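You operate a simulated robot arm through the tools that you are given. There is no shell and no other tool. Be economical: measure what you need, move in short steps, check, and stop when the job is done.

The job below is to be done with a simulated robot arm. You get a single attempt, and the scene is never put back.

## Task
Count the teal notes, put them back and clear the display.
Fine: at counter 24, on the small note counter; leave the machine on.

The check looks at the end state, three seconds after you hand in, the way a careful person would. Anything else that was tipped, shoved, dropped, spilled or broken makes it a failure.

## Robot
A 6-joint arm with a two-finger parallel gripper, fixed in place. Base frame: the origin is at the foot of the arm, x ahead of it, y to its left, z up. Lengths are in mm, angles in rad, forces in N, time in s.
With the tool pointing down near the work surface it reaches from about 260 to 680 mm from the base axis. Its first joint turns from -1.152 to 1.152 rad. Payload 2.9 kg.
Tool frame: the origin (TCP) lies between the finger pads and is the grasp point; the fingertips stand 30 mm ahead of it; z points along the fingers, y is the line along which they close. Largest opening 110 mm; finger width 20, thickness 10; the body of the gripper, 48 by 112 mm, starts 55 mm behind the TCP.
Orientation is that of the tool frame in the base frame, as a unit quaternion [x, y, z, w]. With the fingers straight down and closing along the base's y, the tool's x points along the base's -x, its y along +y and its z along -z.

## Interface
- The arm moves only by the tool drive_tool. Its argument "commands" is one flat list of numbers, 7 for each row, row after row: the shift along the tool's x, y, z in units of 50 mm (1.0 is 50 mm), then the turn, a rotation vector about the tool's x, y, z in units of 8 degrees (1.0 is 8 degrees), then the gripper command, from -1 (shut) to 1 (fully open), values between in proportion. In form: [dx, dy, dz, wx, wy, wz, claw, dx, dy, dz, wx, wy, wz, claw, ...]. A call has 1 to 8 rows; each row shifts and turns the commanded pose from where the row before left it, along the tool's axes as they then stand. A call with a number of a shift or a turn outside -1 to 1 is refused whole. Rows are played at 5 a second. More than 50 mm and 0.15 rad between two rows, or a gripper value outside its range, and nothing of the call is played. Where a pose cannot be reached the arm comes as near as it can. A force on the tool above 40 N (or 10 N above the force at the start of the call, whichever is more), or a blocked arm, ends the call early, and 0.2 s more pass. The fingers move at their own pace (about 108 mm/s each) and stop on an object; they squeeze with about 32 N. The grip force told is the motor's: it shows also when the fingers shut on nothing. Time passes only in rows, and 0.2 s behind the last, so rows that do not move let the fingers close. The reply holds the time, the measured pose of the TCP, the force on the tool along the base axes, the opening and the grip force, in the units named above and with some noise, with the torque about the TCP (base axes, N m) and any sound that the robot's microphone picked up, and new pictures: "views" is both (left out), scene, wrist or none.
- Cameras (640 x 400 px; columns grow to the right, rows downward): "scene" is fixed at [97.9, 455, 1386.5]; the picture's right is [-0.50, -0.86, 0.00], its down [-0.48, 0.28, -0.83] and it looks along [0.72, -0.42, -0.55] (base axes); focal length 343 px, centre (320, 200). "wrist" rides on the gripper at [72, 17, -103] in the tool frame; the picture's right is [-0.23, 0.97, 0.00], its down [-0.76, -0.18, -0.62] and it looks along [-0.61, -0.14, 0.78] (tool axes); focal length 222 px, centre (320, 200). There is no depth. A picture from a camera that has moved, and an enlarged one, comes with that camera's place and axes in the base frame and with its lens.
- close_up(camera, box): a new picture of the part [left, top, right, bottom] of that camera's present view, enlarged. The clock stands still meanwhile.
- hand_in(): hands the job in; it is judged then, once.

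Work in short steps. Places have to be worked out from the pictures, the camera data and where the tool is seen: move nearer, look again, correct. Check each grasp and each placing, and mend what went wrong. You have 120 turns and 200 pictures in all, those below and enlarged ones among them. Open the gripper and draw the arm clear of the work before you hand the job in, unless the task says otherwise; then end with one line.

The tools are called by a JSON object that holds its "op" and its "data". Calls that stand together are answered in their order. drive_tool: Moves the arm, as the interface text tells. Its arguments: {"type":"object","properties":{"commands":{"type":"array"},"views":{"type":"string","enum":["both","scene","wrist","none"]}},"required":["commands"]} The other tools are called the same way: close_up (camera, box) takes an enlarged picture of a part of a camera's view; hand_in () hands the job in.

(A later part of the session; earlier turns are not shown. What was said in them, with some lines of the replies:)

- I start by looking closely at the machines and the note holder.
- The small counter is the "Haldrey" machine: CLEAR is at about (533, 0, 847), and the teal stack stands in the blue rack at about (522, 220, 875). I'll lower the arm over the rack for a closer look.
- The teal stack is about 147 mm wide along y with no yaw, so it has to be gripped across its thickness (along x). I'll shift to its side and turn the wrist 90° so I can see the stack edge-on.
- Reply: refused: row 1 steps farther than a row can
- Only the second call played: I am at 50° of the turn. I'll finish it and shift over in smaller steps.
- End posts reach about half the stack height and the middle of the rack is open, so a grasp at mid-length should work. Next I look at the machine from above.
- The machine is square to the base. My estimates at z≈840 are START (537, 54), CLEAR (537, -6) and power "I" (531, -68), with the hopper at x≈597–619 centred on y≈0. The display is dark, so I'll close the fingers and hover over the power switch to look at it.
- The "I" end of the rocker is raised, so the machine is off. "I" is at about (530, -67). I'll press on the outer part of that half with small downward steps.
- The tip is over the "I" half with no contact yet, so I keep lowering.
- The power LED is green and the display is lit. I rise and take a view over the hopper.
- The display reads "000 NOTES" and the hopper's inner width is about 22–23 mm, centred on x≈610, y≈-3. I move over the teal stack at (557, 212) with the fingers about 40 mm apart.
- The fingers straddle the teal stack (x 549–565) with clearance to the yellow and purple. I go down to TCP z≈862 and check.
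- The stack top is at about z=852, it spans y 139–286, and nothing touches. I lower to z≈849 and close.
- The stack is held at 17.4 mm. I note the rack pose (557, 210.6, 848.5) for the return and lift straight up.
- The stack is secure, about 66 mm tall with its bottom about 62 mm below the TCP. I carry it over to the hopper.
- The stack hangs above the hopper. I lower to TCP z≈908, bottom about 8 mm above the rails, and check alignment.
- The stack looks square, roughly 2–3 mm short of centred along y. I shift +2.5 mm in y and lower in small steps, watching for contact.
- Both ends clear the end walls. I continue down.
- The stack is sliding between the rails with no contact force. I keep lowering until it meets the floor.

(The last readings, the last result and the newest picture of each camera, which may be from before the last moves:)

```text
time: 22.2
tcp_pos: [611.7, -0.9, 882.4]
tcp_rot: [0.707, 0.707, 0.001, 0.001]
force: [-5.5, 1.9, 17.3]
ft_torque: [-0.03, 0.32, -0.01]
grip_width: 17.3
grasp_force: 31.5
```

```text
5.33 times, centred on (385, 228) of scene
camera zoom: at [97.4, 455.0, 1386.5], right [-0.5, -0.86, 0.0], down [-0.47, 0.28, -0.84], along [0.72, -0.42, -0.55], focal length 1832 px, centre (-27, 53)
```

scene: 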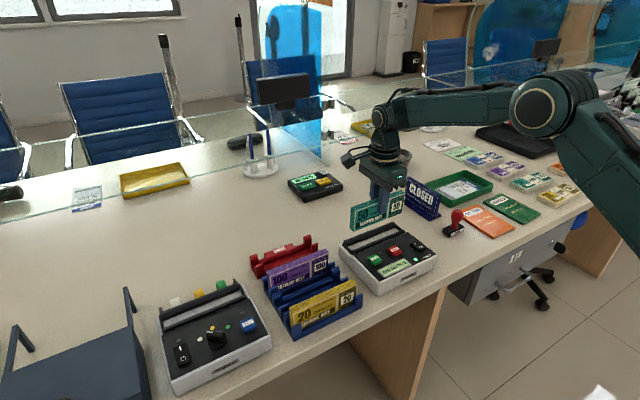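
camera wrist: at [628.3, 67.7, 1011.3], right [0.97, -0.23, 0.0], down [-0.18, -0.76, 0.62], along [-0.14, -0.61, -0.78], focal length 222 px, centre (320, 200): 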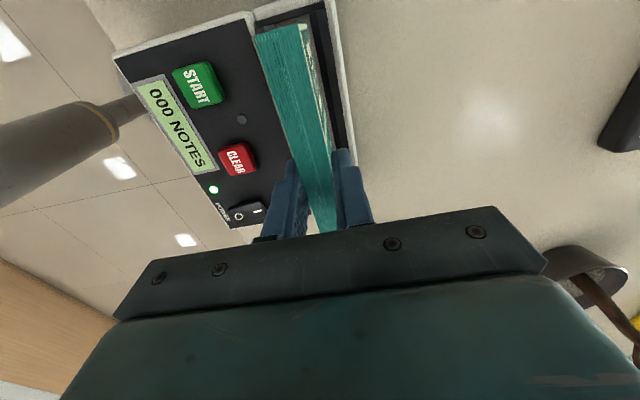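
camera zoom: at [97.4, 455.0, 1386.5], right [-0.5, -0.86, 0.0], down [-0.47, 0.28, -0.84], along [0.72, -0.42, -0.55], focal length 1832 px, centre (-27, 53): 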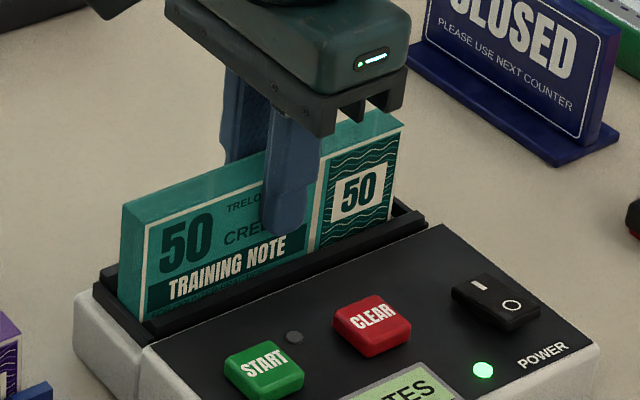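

It has contact at TCP z≈883, bottom about 821, consistent with the hopper floor. I ease up 1.5 mm, release and look.

{"op": "drive_tool", "data": {"commands": [0, 0, -0.05, 0, 0, 0, -1, 0, 0, 0, 0, 0, 0, -0.6, 0, 0, 0, 0, 0, 0, -0.3, 0, 0, 0, 0, 0, 0, -0.3], "views": "none"}}

{"op": "close_up", "data": {"camera": "scene", "box": [340, 190, 430, 265]}}

{"op": "close_up", "data": {"camera": "wrist", "box": [220, 0, 420, 220]}}

```text
time: 23.2
tcp_pos: [611.8, -1.3, 883.4]
tcp_rot: [0.707, 0.707, 0.0, -0.001]
force: [-0.5, -0.3, -0.1]
ft_torque: [-0.01, 0.03, 0.02]
grip_width: 38.5
grasp_force: 0.2
```

```text
5.33 times, centred on (385, 228) of scene
camera zoom: at [97.9, 455.0, 1386.5], right [-0.5, -0.86, 0.0], down [-0.48, 0.28, -0.83], along [0.72, -0.42, -0.55], focal length 1832 px, centre (-27, 53)
```

zoom: 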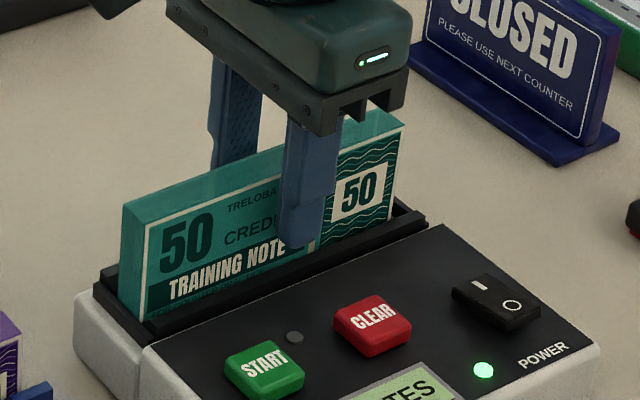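

```text
1.82 times, centred on (320, 110) of wrist
camera zoom: at [627.8, 70.8, 986.6], right [0.97, -0.23, 0.0], down [-0.18, -0.76, 0.62], along [-0.14, -0.61, -0.78], focal length 404 px, centre (320, 364)
```

zoom: 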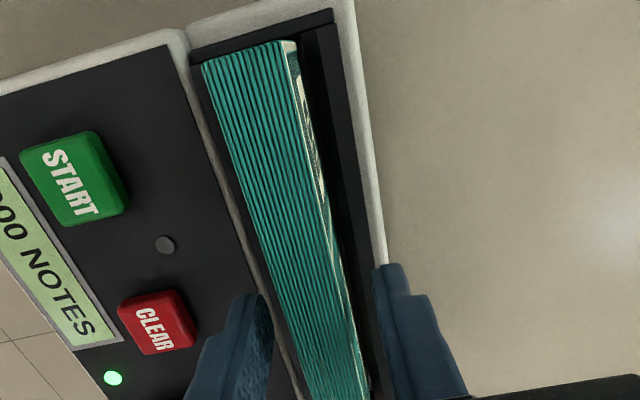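

The stack stands freely in the hopper. I rise, close the fingers and go over START at about (537, 54).

{"op": "drive_tool", "data": {"commands": [0, 0, -0.5, 0, 0, 0, -0.3, 0, 0, -0.8, 0, 0, 0, -0.3, 0.37, -0.5, 0, 0, 0, 0, -1, 0.37, -0.5, 0, 0, 0, 0, -1, 0.37, -0.5, 0, 0, 0, 0, -1, 0, 0, 0.6, 0, 0, 0, -1, 0, 0, 0.4, 0, 0, 0, -1, 0, 0, 0, 0, 0, 0, -1], "views": "wrist"}}

{"op": "close_up", "data": {"camera": "wrist", "box": [220, 60, 440, 220]}}

{"op": "close_up", "data": {"camera": "scene", "box": [330, 190, 450, 305]}}

```text
time: 25.0
tcp_pos: [533.6, 53.6, 898.5]
tcp_rot: [0.707, 0.707, 0.0, 0.0]
force: [-0.5, 0.0, 0.2]
ft_torque: [0.0, 0.03, -0.02]
grip_width: 0.0
grasp_force: 32.4
camera wrist: at [551.0, 126.0, 1001.9], right [0.97, -0.23, 0.0], down [-0.18, -0.76, 0.62], along [-0.14, -0.61, -0.78], focal length 222 px, centre (320, 200)
```

wrist: 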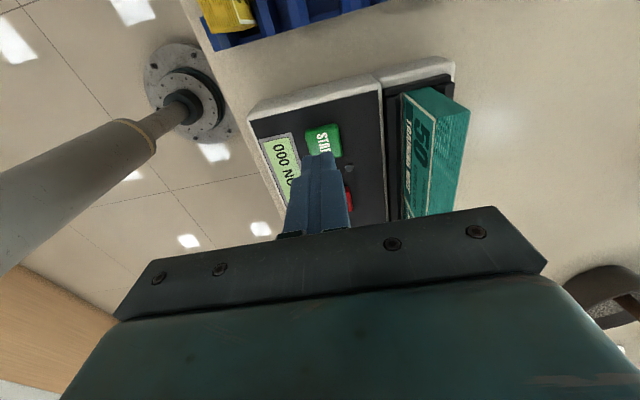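

```text
2.50 times, centred on (330, 140) of wrist
camera zoom: at [551.0, 126.0, 1001.9], right [0.97, -0.23, 0.0], down [-0.18, -0.76, 0.62], along [-0.14, -0.61, -0.78], focal length 555 px, centre (295, 350)
```

zoom: 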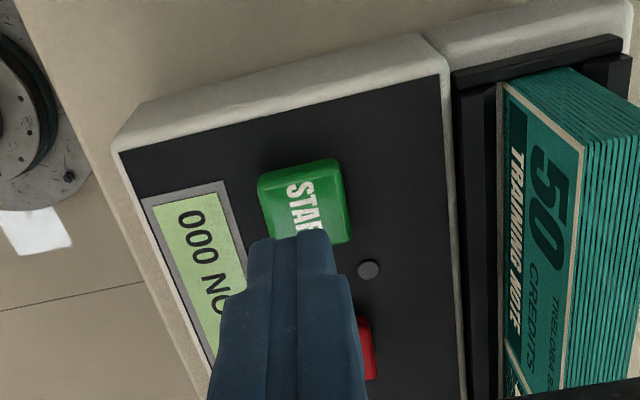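

```text
3.48 times, centred on (390, 248) of scene
camera zoom: at [97.9, 455.0, 1386.5], right [-0.5, -0.86, 0.0], down [-0.48, 0.28, -0.83], along [0.72, -0.42, -0.55], focal length 1195 px, centre (76, 35)
```

zoom: 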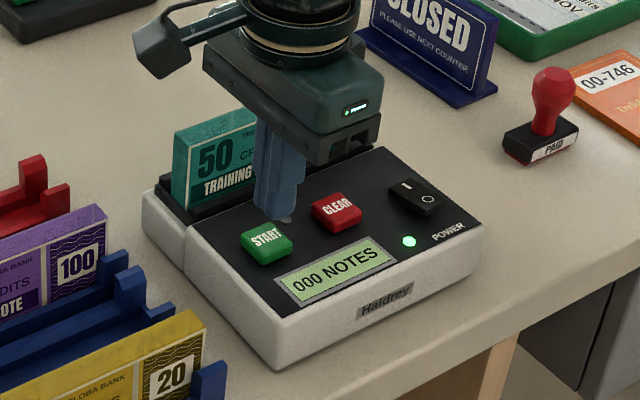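

START is at (538, 55). I correct by +4 mm in x and press in small steps.

{"op": "drive_tool", "data": {"commands": [0.03, 0.08, 0.4, 0, 0, 0, -1, 0, 0, 0.1, 0, 0, 0, -1, 0, 0, 0.06, 0, 0, 0, -1, 0, 0, 0.05, 0, 0, 0, -1], "views": "none"}}

{"op": "close_up", "data": {"camera": "scene", "box": [330, 190, 450, 305]}}

```text
time: 26.0
tcp_pos: [540.0, 54.7, 868.0]
tcp_rot: [0.707, 0.707, 0.001, 0.001]
force: [0.5, 0.5, 1.7]
ft_torque: [0.01, -0.04, 0.01]
grip_width: 0.0
grasp_force: 32.2
heard: click
```

```text
3.48 times, centred on (390, 248) of scene
camera zoom: at [97.9, 455.0, 1386.5], right [-0.5, -0.86, 0.0], down [-0.48, 0.28, -0.84], along [0.72, -0.42, -0.55], focal length 1195 px, centre (76, 35)
```

zoom: 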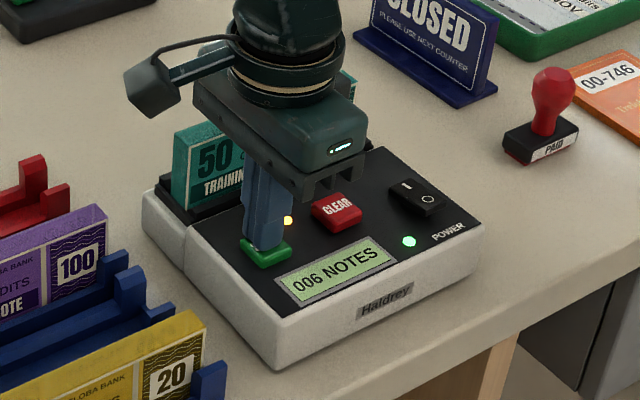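

It clicked, the amber light is on and it is counting ("006 NOTES"). I lift off and wait for the count to finish.

{"op": "drive_tool", "data": {"commands": [0, 0, -0.6, 0, 0, 0, -1, 0, 0, 0, 0, 0, 0, -1, 0, 0, 0, 0, 0, 0, -1, 0, 0, 0, 0, 0, 0, -1, 0, 0, 0, 0, 0, 0, -1, 0, 0, 0, 0, 0, 0, -1, 0, 0, 0, 0, 0, 0, -1, 0, 0, 0, 0, 0, 0, -1], "views": "none"}}

{"op": "drive_tool", "data": {"commands": [0, 0, 0, 0, 0, 0, -1, 0, 0, 0, 0, 0, 0, -1, 0, 0, 0, 0, 0, 0, -1, 0, 0, 0, 0, 0, 0, -1, 0, 0, 0, 0, 0, 0, -1, 0, 0, 0, 0, 0, 0, -1, 0, 0, 0, 0, 0, 0, -1, 0, 0, 0, 0, 0, 0, -1], "views": "none"}}

{"op": "close_up", "data": {"camera": "scene", "box": [330, 190, 450, 305]}}

```text
time: 27.8
tcp_pos: [538.2, 55.7, 898.1]
tcp_rot: [0.707, 0.707, 0.0, -0.001]
force: [-1.1, -0.1, 0.4]
ft_torque: [0.02, -0.01, -0.02]
grip_width: 0.1
grasp_force: 31.6
```

```text
time: 29.6
tcp_pos: [539.0, 54.7, 898.3]
tcp_rot: [0.707, 0.707, 0.0, -0.001]
force: [0.2, -0.2, -0.6]
ft_torque: [-0.01, -0.03, -0.01]
grip_width: 0.0
grasp_force: 32.1
```

```text
3.48 times, centred on (390, 248) of scene
camera zoom: at [97.9, 455.0, 1386.5], right [-0.5, -0.86, 0.0], down [-0.48, 0.28, -0.83], along [0.72, -0.42, -0.55], focal length 1195 px, centre (76, 35)
```

zoom: 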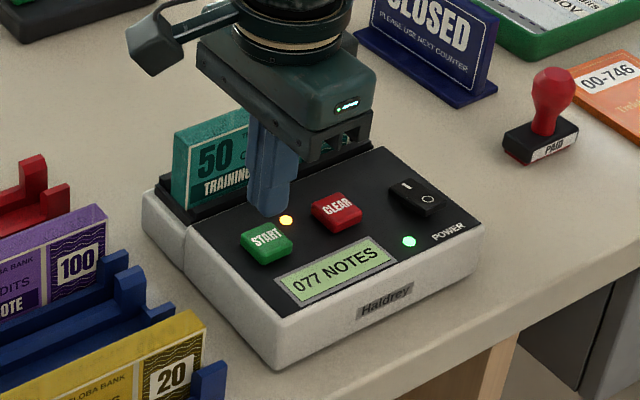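

The count is at 77 and still running. I keep waiting.

{"op": "drive_tool", "data": {"commands": [0, 0, 0, 0, 0, 0, -1, 0, 0, 0, 0, 0, 0, -1, 0, 0, 0, 0, 0, 0, -1, 0, 0, 0, 0, 0, 0, -1, 0, 0, 0, 0, 0, 0, -1, 0, 0, 0, 0, 0, 0, -1, 0, 0, 0, 0, 0, 0, -1, 0, 0, 0, 0, 0, 0, -1], "views": "none"}}

{"op": "close_up", "data": {"camera": "scene", "box": [330, 190, 450, 305]}}

```text
time: 31.4
tcp_pos: [538.3, 55.0, 898.7]
tcp_rot: [0.706, 0.708, 0.0, 0.001]
force: [-0.2, 0.5, 0.4]
ft_torque: [0.02, -0.02, 0.02]
grip_width: 0.1
grasp_force: 32.2
```

```text
3.48 times, centred on (390, 248) of scene
camera zoom: at [97.9, 455.0, 1386.5], right [-0.5, -0.86, 0.0], down [-0.48, 0.28, -0.83], along [0.72, -0.42, -0.55], focal length 1195 px, centre (76, 35)
```

zoom: 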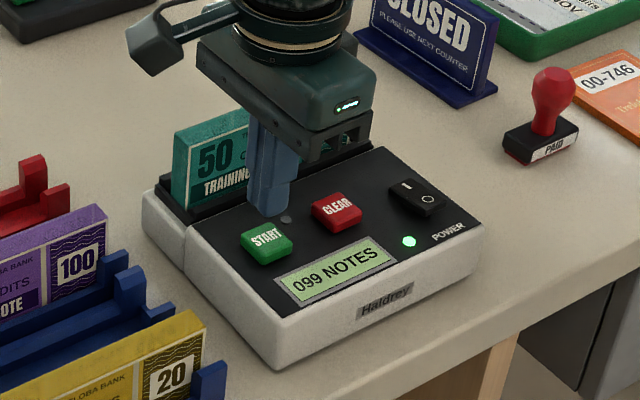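

The lamp has gone out, so the count is final: 099 notes. As instructed, I put them back in their own rack slot, starting by going back over the stack with open fingers.

{"op": "drive_tool", "data": {"commands": [0, 0, -0.7, 0, 0, 0, -1, 0, 0, -0.5, 0, 0, 0, -0.27, -0.37, 0.487, 0, 0, 0, 0, -0.27, -0.37, 0.487, 0, 0, 0, 0, -0.27, -0.38, 0.487, 0, 0, 0, 0, -0.27, 0, 0, 0.5, 0, 0, 0, -0.27, 0, 0, 0, 0, 0, 0, -0.27], "views": "wrist"}}

{"op": "close_up", "data": {"camera": "wrist", "box": [220, 0, 420, 220]}}

```text
time: 33.0
tcp_pos: [614.0, -2.8, 932.5]
tcp_rot: [0.708, 0.706, 0.0, 0.0]
force: [0.1, 0.1, -0.1]
ft_torque: [0.01, -0.01, 0.02]
grip_width: 40.4
grasp_force: 0.2
camera wrist: at [631.0, 70.2, 1035.7], right [0.97, -0.23, 0.0], down [-0.18, -0.76, 0.62], along [-0.14, -0.61, -0.78], focal length 222 px, centre (320, 200)
```

wrist: 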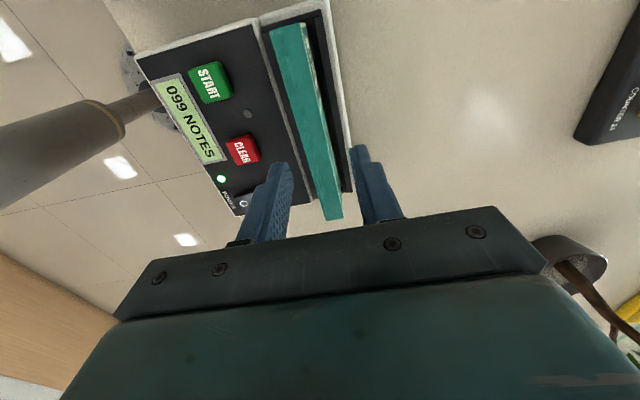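

```text
1.82 times, centred on (320, 110) of wrist
camera zoom: at [631.0, 70.2, 1035.7], right [0.97, -0.23, 0.0], down [-0.18, -0.76, 0.62], along [-0.14, -0.61, -0.78], focal length 404 px, centre (320, 364)
```

zoom: 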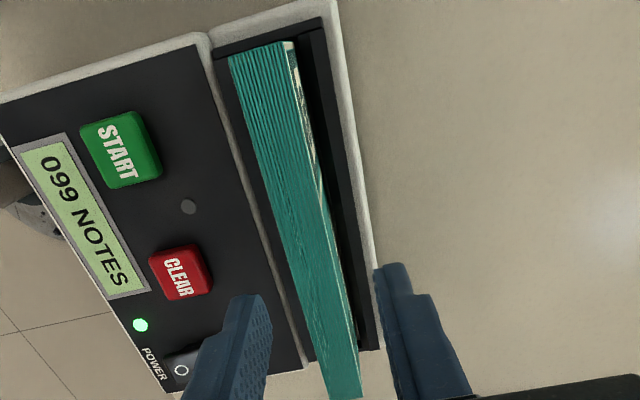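

The stack still stands upright. I fine-correct, lower to z≈883.5 and close.

{"op": "drive_tool", "data": {"commands": [0.03, -0.045, 0.33, 0, 0, 0, -0.27, 0, 0, 0.33, 0, 0, 0, -0.27, 0, 0, 0.32, 0, 0, 0, -0.27, 0, 0, 0, 0, 0, 0, -0.27, 0, 0, 0, 0, 0, 0, -0.6, 0, 0, 0, 0, 0, 0, -1, 0, 0, 0, 0, 0, 0, -1, 0, 0, 0, 0, 0, 0, -1], "views": "none"}}

{"op": "close_up", "data": {"camera": "scene", "box": [330, 190, 450, 305]}}

```text
time: 34.8
tcp_pos: [609.9, 0.6, 882.6]
tcp_rot: [0.707, 0.707, 0.001, 0.0]
force: [0.5, 0.2, 0.2]
ft_torque: [-0.01, -0.01, -0.03]
grip_width: 17.6
grasp_force: 32.9
```

```text
3.48 times, centred on (390, 248) of scene
camera zoom: at [97.9, 455.0, 1386.5], right [-0.5, -0.86, 0.0], down [-0.48, 0.28, -0.83], along [0.72, -0.42, -0.55], focal length 1195 px, centre (76, 35)
```

zoom: 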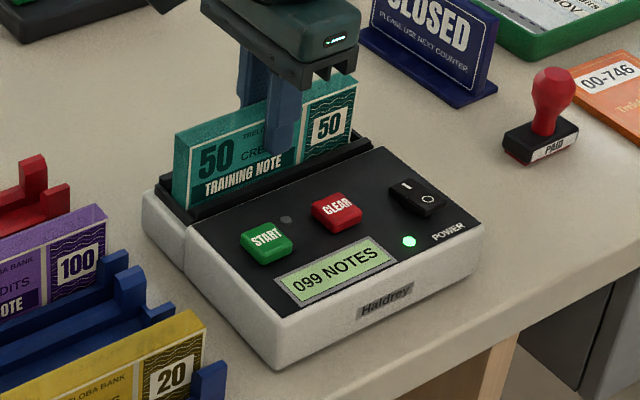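

I have it at 17.6 mm. I lift clear and carry it back over the rack slot.

{"op": "drive_tool", "data": {"commands": [0, 0, -0.3, 0, 0, 0, -1, 0, 0, -0.5, 0, 0, 0, -1, 0, 0, -0.5, 0, 0, 0, -1, 0.7, -0.176, 0, 0, 0, 0, -1, 0.7, -0.176, 0, 0, 0, 0, -1, 0.7, -0.176, 0, 0, 0, 0, -1, 0.7, -0.176, 0, 0, 0, 0, -1, 0.7, -0.176, 0, 0, 0, 0, -1], "views": "none"}}

{"op": "drive_tool", "data": {"commands": [0.72, -0.176, 0, 0, 0, 0, -1, 0, 0, 0, 0, 0, 0, -1, 0, 0, 0, 0, 0, 0, -1], "views": "wrist"}}

{"op": "close_up", "data": {"camera": "scene", "box": [240, 180, 370, 340]}}

{"op": "close_up", "data": {"camera": "wrist", "box": [180, 0, 420, 200]}}

```text
time: 36.6
tcp_pos: [566.1, 176.8, 948.6]
tcp_rot: [0.707, 0.708, 0.0, 0.0]
force: [0.3, 0.5, -1.0]
ft_torque: [-0.02, -0.02, -0.02]
grip_width: 17.5
grasp_force: 32.2
```

```text
time: 37.4
tcp_pos: [557.2, 212.3, 948.6]
tcp_rot: [0.707, 0.707, 0.0, -0.001]
force: [0.3, -0.6, -0.5]
ft_torque: [0.02, 0.02, -0.02]
grip_width: 17.7
grasp_force: 32.2
camera wrist: at [575.0, 285.8, 1052.0], right [0.97, -0.23, 0.0], down [-0.18, -0.76, 0.62], along [-0.14, -0.61, -0.78], focal length 222 px, centre (320, 200)
```

wrist: 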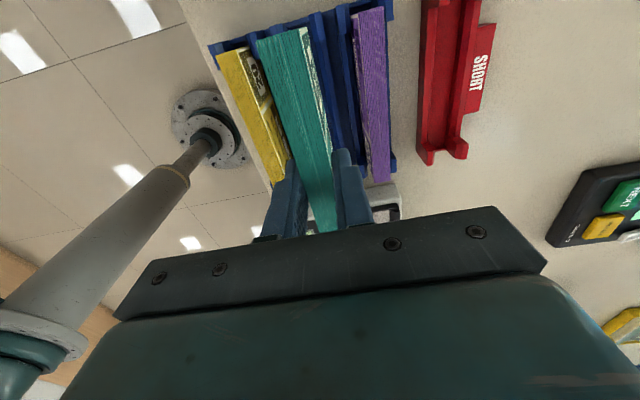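

```text
2.50 times, centred on (305, 260) of scene
camera zoom: at [97.9, 455.0, 1386.5], right [-0.5, -0.86, 0.0], down [-0.48, 0.28, -0.83], along [0.72, -0.42, -0.55], focal length 859 px, centre (358, 50)
```

zoom: 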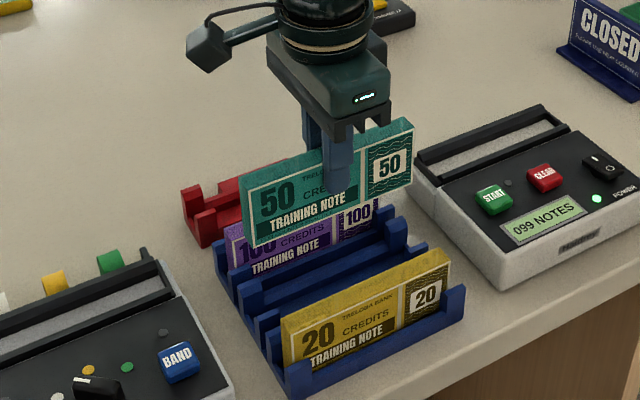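

```text
2.00 times, centred on (300, 100) of wrist
camera zoom: at [575.0, 285.8, 1052.0], right [0.97, -0.23, 0.0], down [-0.18, -0.76, 0.62], along [-0.14, -0.61, -0.78], focal length 444 px, centre (360, 400)
```

zoom: 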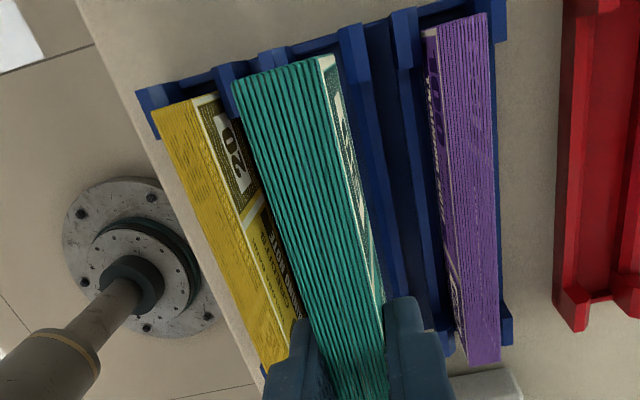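

Everything lines up with the rack. I lower to z≈892 and compare against the slot posts.

{"op": "drive_tool", "data": {"commands": [0, 0, 0.38, 0, 0, 0, -1, 0, 0, 0.38, 0, 0, 0, -1, 0, 0, 0.37, 0, 0, 0, -1, 0, 0, 0, 0, 0, 0, -1], "views": "none"}}

{"op": "close_up", "data": {"camera": "scene", "box": [250, 230, 360, 330]}}

{"op": "close_up", "data": {"camera": "wrist", "box": [180, 0, 420, 200]}}

```text
time: 38.4
tcp_pos: [557.1, 213.0, 892.1]
tcp_rot: [0.707, 0.707, 0.001, 0.0]
force: [0.1, -0.3, -1.9]
ft_torque: [0.02, 0.04, -0.01]
grip_width: 17.5
grasp_force: 32.2
```

```text
4.00 times, centred on (305, 280) of scene
camera zoom: at [97.9, 455.0, 1386.5], right [-0.5, -0.86, 0.0], down [-0.48, 0.28, -0.83], along [0.72, -0.42, -0.55], focal length 1374 px, centre (380, -120)
```

zoom: 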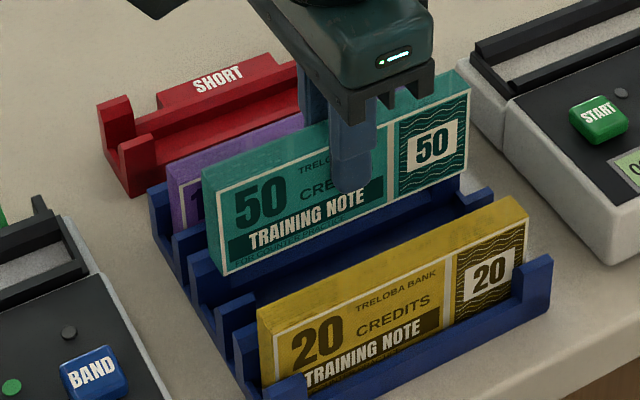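

```text
2.00 times, centred on (300, 100) of wrist
camera zoom: at [574.4, 284.5, 995.1], right [0.97, -0.23, 0.0], down [-0.18, -0.76, 0.62], along [-0.14, -0.61, -0.78], focal length 444 px, centre (360, 400)
```

zoom: 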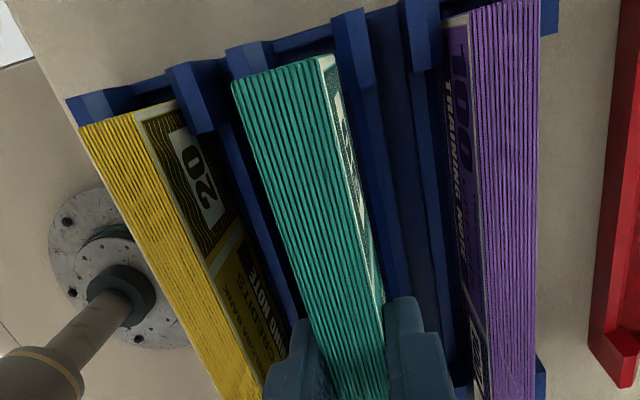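

Alignment looks good. I lower in small steps.

{"op": "drive_tool", "data": {"commands": [0, 0, 0.1, 0, 0, 0, -1, 0, 0, 0.1, 0, 0, 0, -1, 0, 0, 0.1, 0, 0, 0, -1, 0, 0, 0.1, 0, 0, 0, -1, 0, 0, 0, 0, 0, 0, -1], "views": "none"}}

{"op": "close_up", "data": {"camera": "scene", "box": [250, 230, 360, 330]}}

{"op": "close_up", "data": {"camera": "wrist", "box": [180, 0, 420, 200]}}

```text
time: 39.6
tcp_pos: [557.0, 212.0, 871.6]
tcp_rot: [0.707, 0.708, 0.0, 0.0]
force: [-0.5, 0.1, -1.6]
ft_torque: [0.01, 0.0, 0.01]
grip_width: 17.4
grasp_force: 32.0
```

```text
4.00 times, centred on (305, 280) of scene
camera zoom: at [97.9, 455.0, 1386.5], right [-0.5, -0.86, 0.0], down [-0.48, 0.28, -0.83], along [0.72, -0.42, -0.55], focal length 1374 px, centre (380, -120)
```

zoom: 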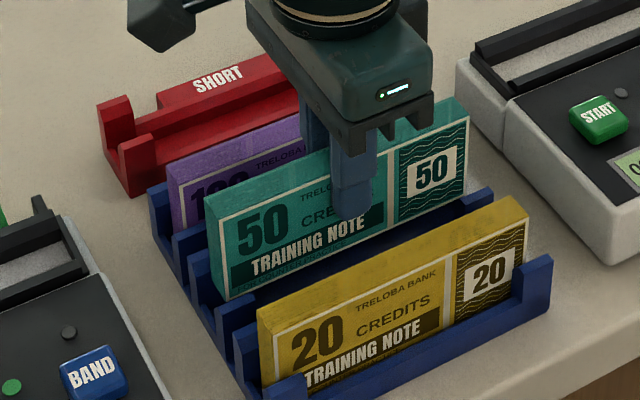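

```text
2.00 times, centred on (300, 100) of wrist
camera zoom: at [574.3, 284.4, 975.5], right [0.97, -0.23, 0.0], down [-0.18, -0.76, 0.62], along [-0.14, -0.61, -0.78], focal length 444 px, centre (360, 400)
```

zoom: 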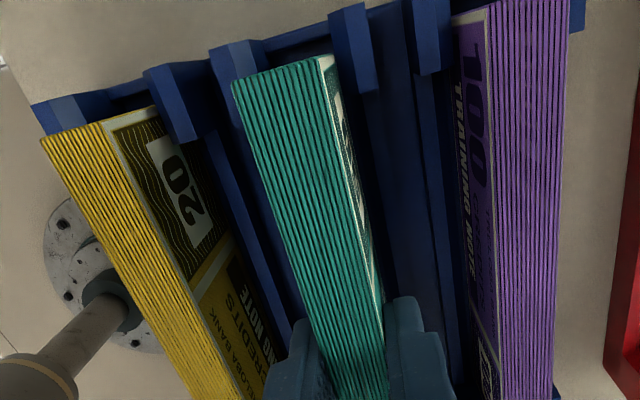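

The stack is entering the slot without force. I continue toward z≈850.

{"op": "drive_tool", "data": {"commands": [0, 0, 0.1, 0, 0, 0, -1, 0, 0, 0.1, 0, 0, 0, -1, 0, 0, 0.1, 0, 0, 0, -1, 0, 0, 0.06, 0, 0, 0, -1, 0, 0, 0.05, 0, 0, 0, -1, 0, 0, 0, 0, 0, 0, -1], "views": "none"}}

{"op": "close_up", "data": {"camera": "scene", "box": [250, 230, 360, 330]}}

```text
time: 41.0
tcp_pos: [556.9, 211.5, 852.0]
tcp_rot: [0.707, 0.707, 0.001, 0.001]
force: [0.4, -0.1, -1.5]
ft_torque: [0.0, -0.01, -0.04]
grip_width: 17.4
grasp_force: 31.5
```

```text
4.00 times, centred on (305, 280) of scene
camera zoom: at [97.9, 455.0, 1386.5], right [-0.5, -0.86, 0.0], down [-0.48, 0.28, -0.83], along [0.72, -0.42, -0.55], focal length 1374 px, centre (380, -120)
```

zoom: 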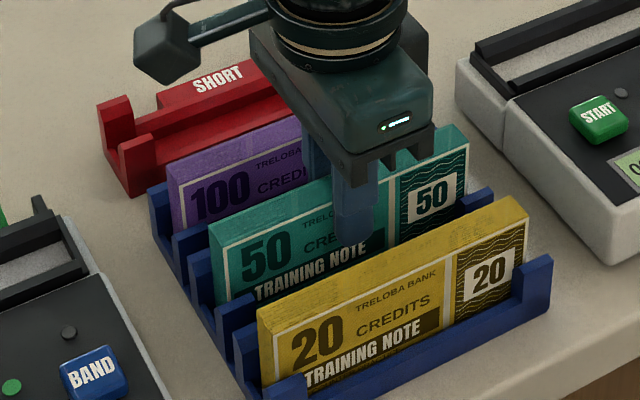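

It is nearly seated and the force is still just its weight. A few more millimetres until it touches bottom.

{"op": "drive_tool", "data": {"commands": [0, 0, 0.04, 0, 0, 0, -1, 0, 0, 0.03, 0, 0, 0, -1, 0, 0, 0, 0, 0, 0, -1], "views": "none"}}

```text
time: 41.8
tcp_pos: [557.8, 210.6, 847.8]
tcp_rot: [0.707, 0.707, 0.0, 0.0]
force: [-0.5, -0.1, -1.4]
ft_torque: [-0.01, -0.01, 0.01]
grip_width: 17.8
grasp_force: 31.9
```

{"op": "drive_tool", "data": {"commands": [0, 0, 0.025, 0, 0, 0, -1, 0, 0, 0.025, 0, 0, 0, -1, 0, 0, 0, 0, 0, 0, -1], "views": "none"}}

```text
time: 42.6
tcp_pos: [558.2, 211.4, 848.0]
tcp_rot: [0.707, 0.707, 0.001, 0.001]
force: [-5.7, -2.8, 18.7]
ft_torque: [-0.51, 0.39, -0.06]
grip_width: 18.1
grasp_force: 32.3
```

It bottoms out at the original height. I ease off and release.

{"op": "drive_tool", "data": {"commands": [0, 0, -0.04, 0, 0, 0, -1, 0, 0, 0, 0, 0, 0, -0.6, 0, 0, 0, 0, 0, 0, -0.35, 0, 0, 0, 0, 0, 0, -0.35], "views": "wrist"}}

{"op": "close_up", "data": {"camera": "scene", "box": [250, 230, 360, 330]}}

```text
time: 43.6
tcp_pos: [557.9, 211.6, 847.0]
tcp_rot: [0.707, 0.707, 0.0, 0.0]
force: [0.0, -0.5, -1.0]
ft_torque: [0.01, 0.03, 0.03]
grip_width: 35.8
grasp_force: 0.0
camera wrist: at [574.4, 283.9, 950.9], right [0.97, -0.23, 0.0], down [-0.18, -0.76, 0.62], along [-0.14, -0.61, -0.78], focal length 222 px, centre (320, 200)
```

wrist: 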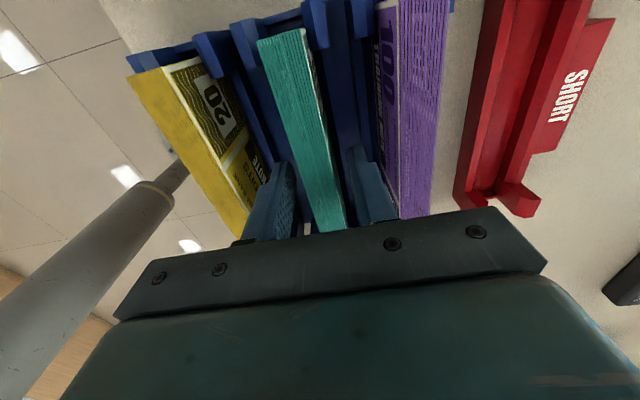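

```text
4.00 times, centred on (305, 280) of scene
camera zoom: at [97.9, 455.0, 1386.5], right [-0.5, -0.86, 0.0], down [-0.48, 0.28, -0.83], along [0.72, -0.42, -0.55], focal length 1374 px, centre (380, -120)
```

zoom: 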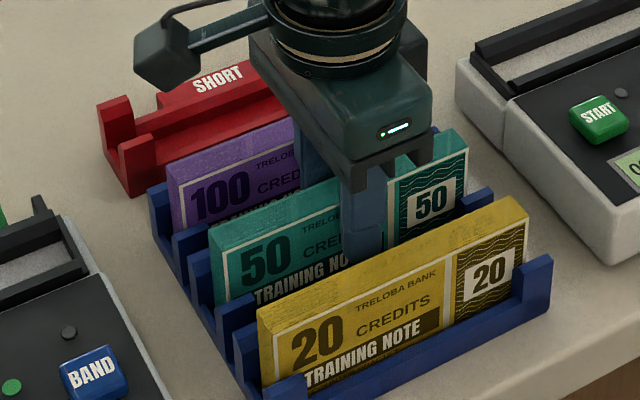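

The teal stack is back in its slot. I rise straight up, then close the fingers and go to CLEAR at about (538, -6).

{"op": "drive_tool", "data": {"commands": [0, 0, -0.7, 0, 0, 0, -0.35, 0, 0, -0.7, 0, 0, 0, -0.35, -0.87, -0.08, 0, 0, 0, 0, -1, -0.87, -0.08, 0, 0, 0, 0, -1, -0.87, -0.08, 0, 0, 0, 0, -1, -0.87, -0.08, 0, 0, 0, 0, -1, -0.87, -0.08, 0, 0, 0, 0, -1, 0, 0, 0.3, 0, 0, 0, -1], "views": "none"}}

{"op": "close_up", "data": {"camera": "wrist", "box": [220, 60, 440, 220]}}

{"op": "close_up", "data": {"camera": "scene", "box": [245, 220, 365, 345]}}

```text
time: 45.4
tcp_pos: [537.9, -5.0, 903.1]
tcp_rot: [0.707, 0.708, 0.0, 0.0]
force: [-0.1, 0.7, -1.1]
ft_torque: [0.02, 0.03, -0.01]
grip_width: 0.1
grasp_force: 32.3
```

```text
2.50 times, centred on (330, 140) of wrist
camera zoom: at [554.1, 67.4, 1006.0], right [0.97, -0.23, 0.0], down [-0.18, -0.76, 0.62], along [-0.14, -0.61, -0.78], focal length 555 px, centre (295, 350)
```

zoom: 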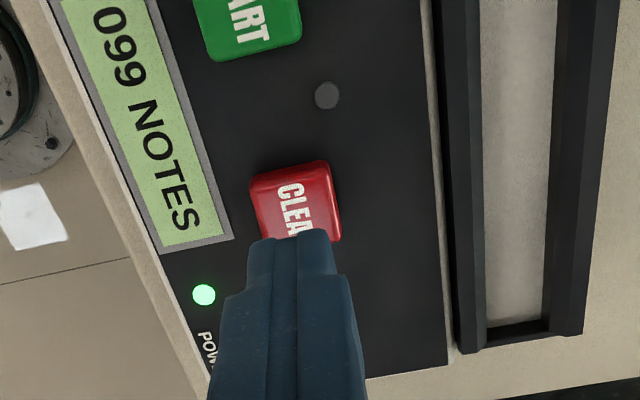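

```text
3.20 times, centred on (305, 282) of scene
camera zoom: at [97.9, 454.9, 1386.5], right [-0.5, -0.86, 0.0], down [-0.48, 0.28, -0.83], along [0.72, -0.42, -0.55], focal length 1099 px, centre (368, -64)
```

zoom: 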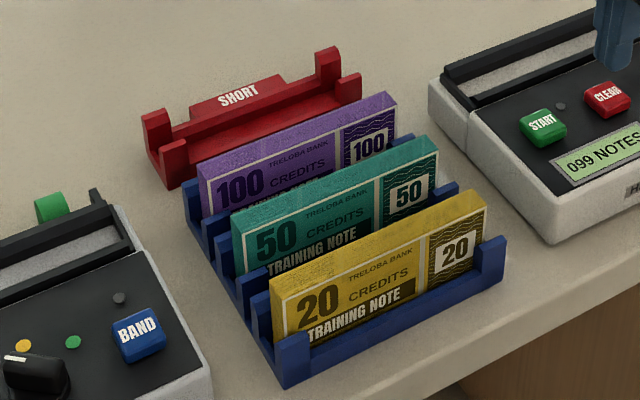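

The notes stand in the rack as before, and the tip is over CLEAR with the same geometry as the START press. I press down to z≈868.

{"op": "drive_tool", "data": {"commands": [0, 0.01, 0.5, 0, 0, 0, -1, 0, 0, 0.1, 0, 0, 0, -1, 0, 0, 0.06, 0, 0, 0, -1, 0, 0, 0.05, 0, 0, 0, -1], "views": "none"}}

{"op": "close_up", "data": {"camera": "scene", "box": [330, 190, 450, 305]}}

```text
time: 46.4
tcp_pos: [538.5, -5.8, 867.8]
tcp_rot: [0.707, 0.707, 0.001, 0.001]
force: [-1.8, -0.6, 3.8]
ft_torque: [-0.01, 0.05, 0.03]
grip_width: 0.1
grasp_force: 31.7
heard: click
```

```text
3.48 times, centred on (390, 248) of scene
camera zoom: at [97.8, 455.0, 1386.5], right [-0.5, -0.86, 0.0], down [-0.48, 0.28, -0.84], along [0.72, -0.42, -0.55], focal length 1195 px, centre (76, 35)
```

zoom: 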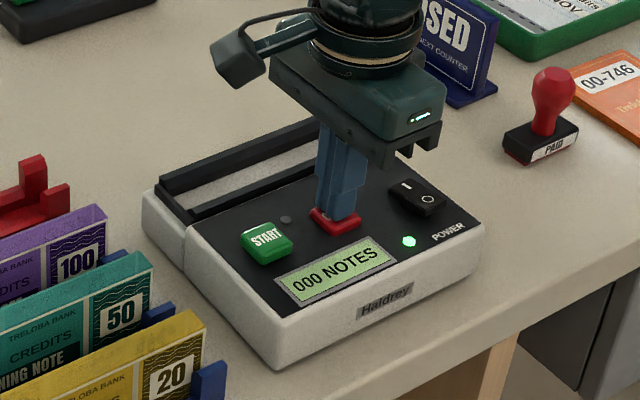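

The display reads "000 NOTES". I lift up, open the gripper and draw clear.

{"op": "drive_tool", "data": {"commands": [0, 0, -0.6, 0, 0, 0, -1, 0, 0, -0.9, 0, 0, 0, -1, 0, 0, -0.9, 0, 0, 0, 1, 0, -0.6, -0.6, 0, 0, 0, 1, 0, -0.6, -0.6, 0, 0, 0, 1, 0, -0.6, 0, 0, 0, 0, 1, 0, 0, 0, 0, 0, 0, 1], "views": "scene"}}

{"op": "close_up", "data": {"camera": "scene", "box": [230, 200, 460, 345]}}

```text
time: 48.0
tcp_pos: [445.8, -4.3, 1048.9]
tcp_rot: [0.707, 0.707, 0.0, 0.0]
force: [0.1, -0.6, 0.4]
ft_torque: [0.01, -0.01, 0.01]
grip_width: 110.0
grasp_force: 0.1
```

scene: 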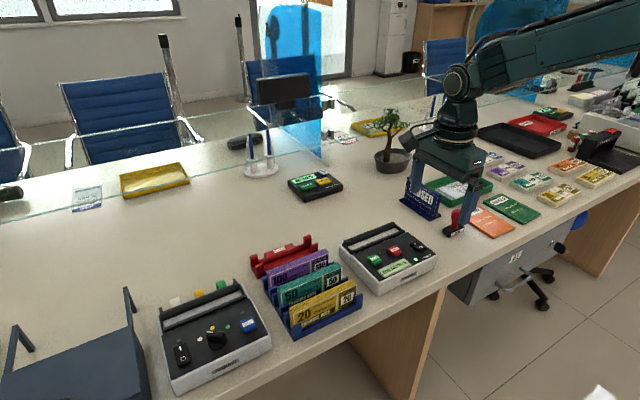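

```text
2.76 times, centred on (345, 272) of scene
camera zoom: at [97.9, 455.0, 1386.5], right [-0.5, -0.86, 0.0], down [-0.48, 0.28, -0.83], along [0.72, -0.42, -0.55], focal length 947 px, centre (251, 0)
```

zoom: 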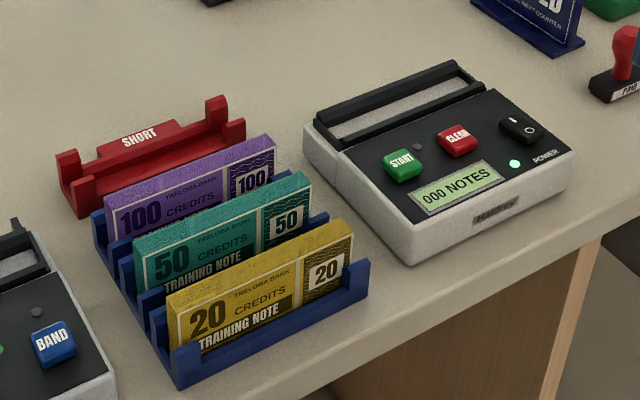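

The notes are in their slot, the display reads 000, the machine is on, and the arm is clear with its gripper open. I hand in.

{"op": "hand_in", "data": {}}

```text
The job is handed in.
```

The teal notes came to 99; they are back in their rack slot, the display is cleared to 000, and the small note counter is still on.
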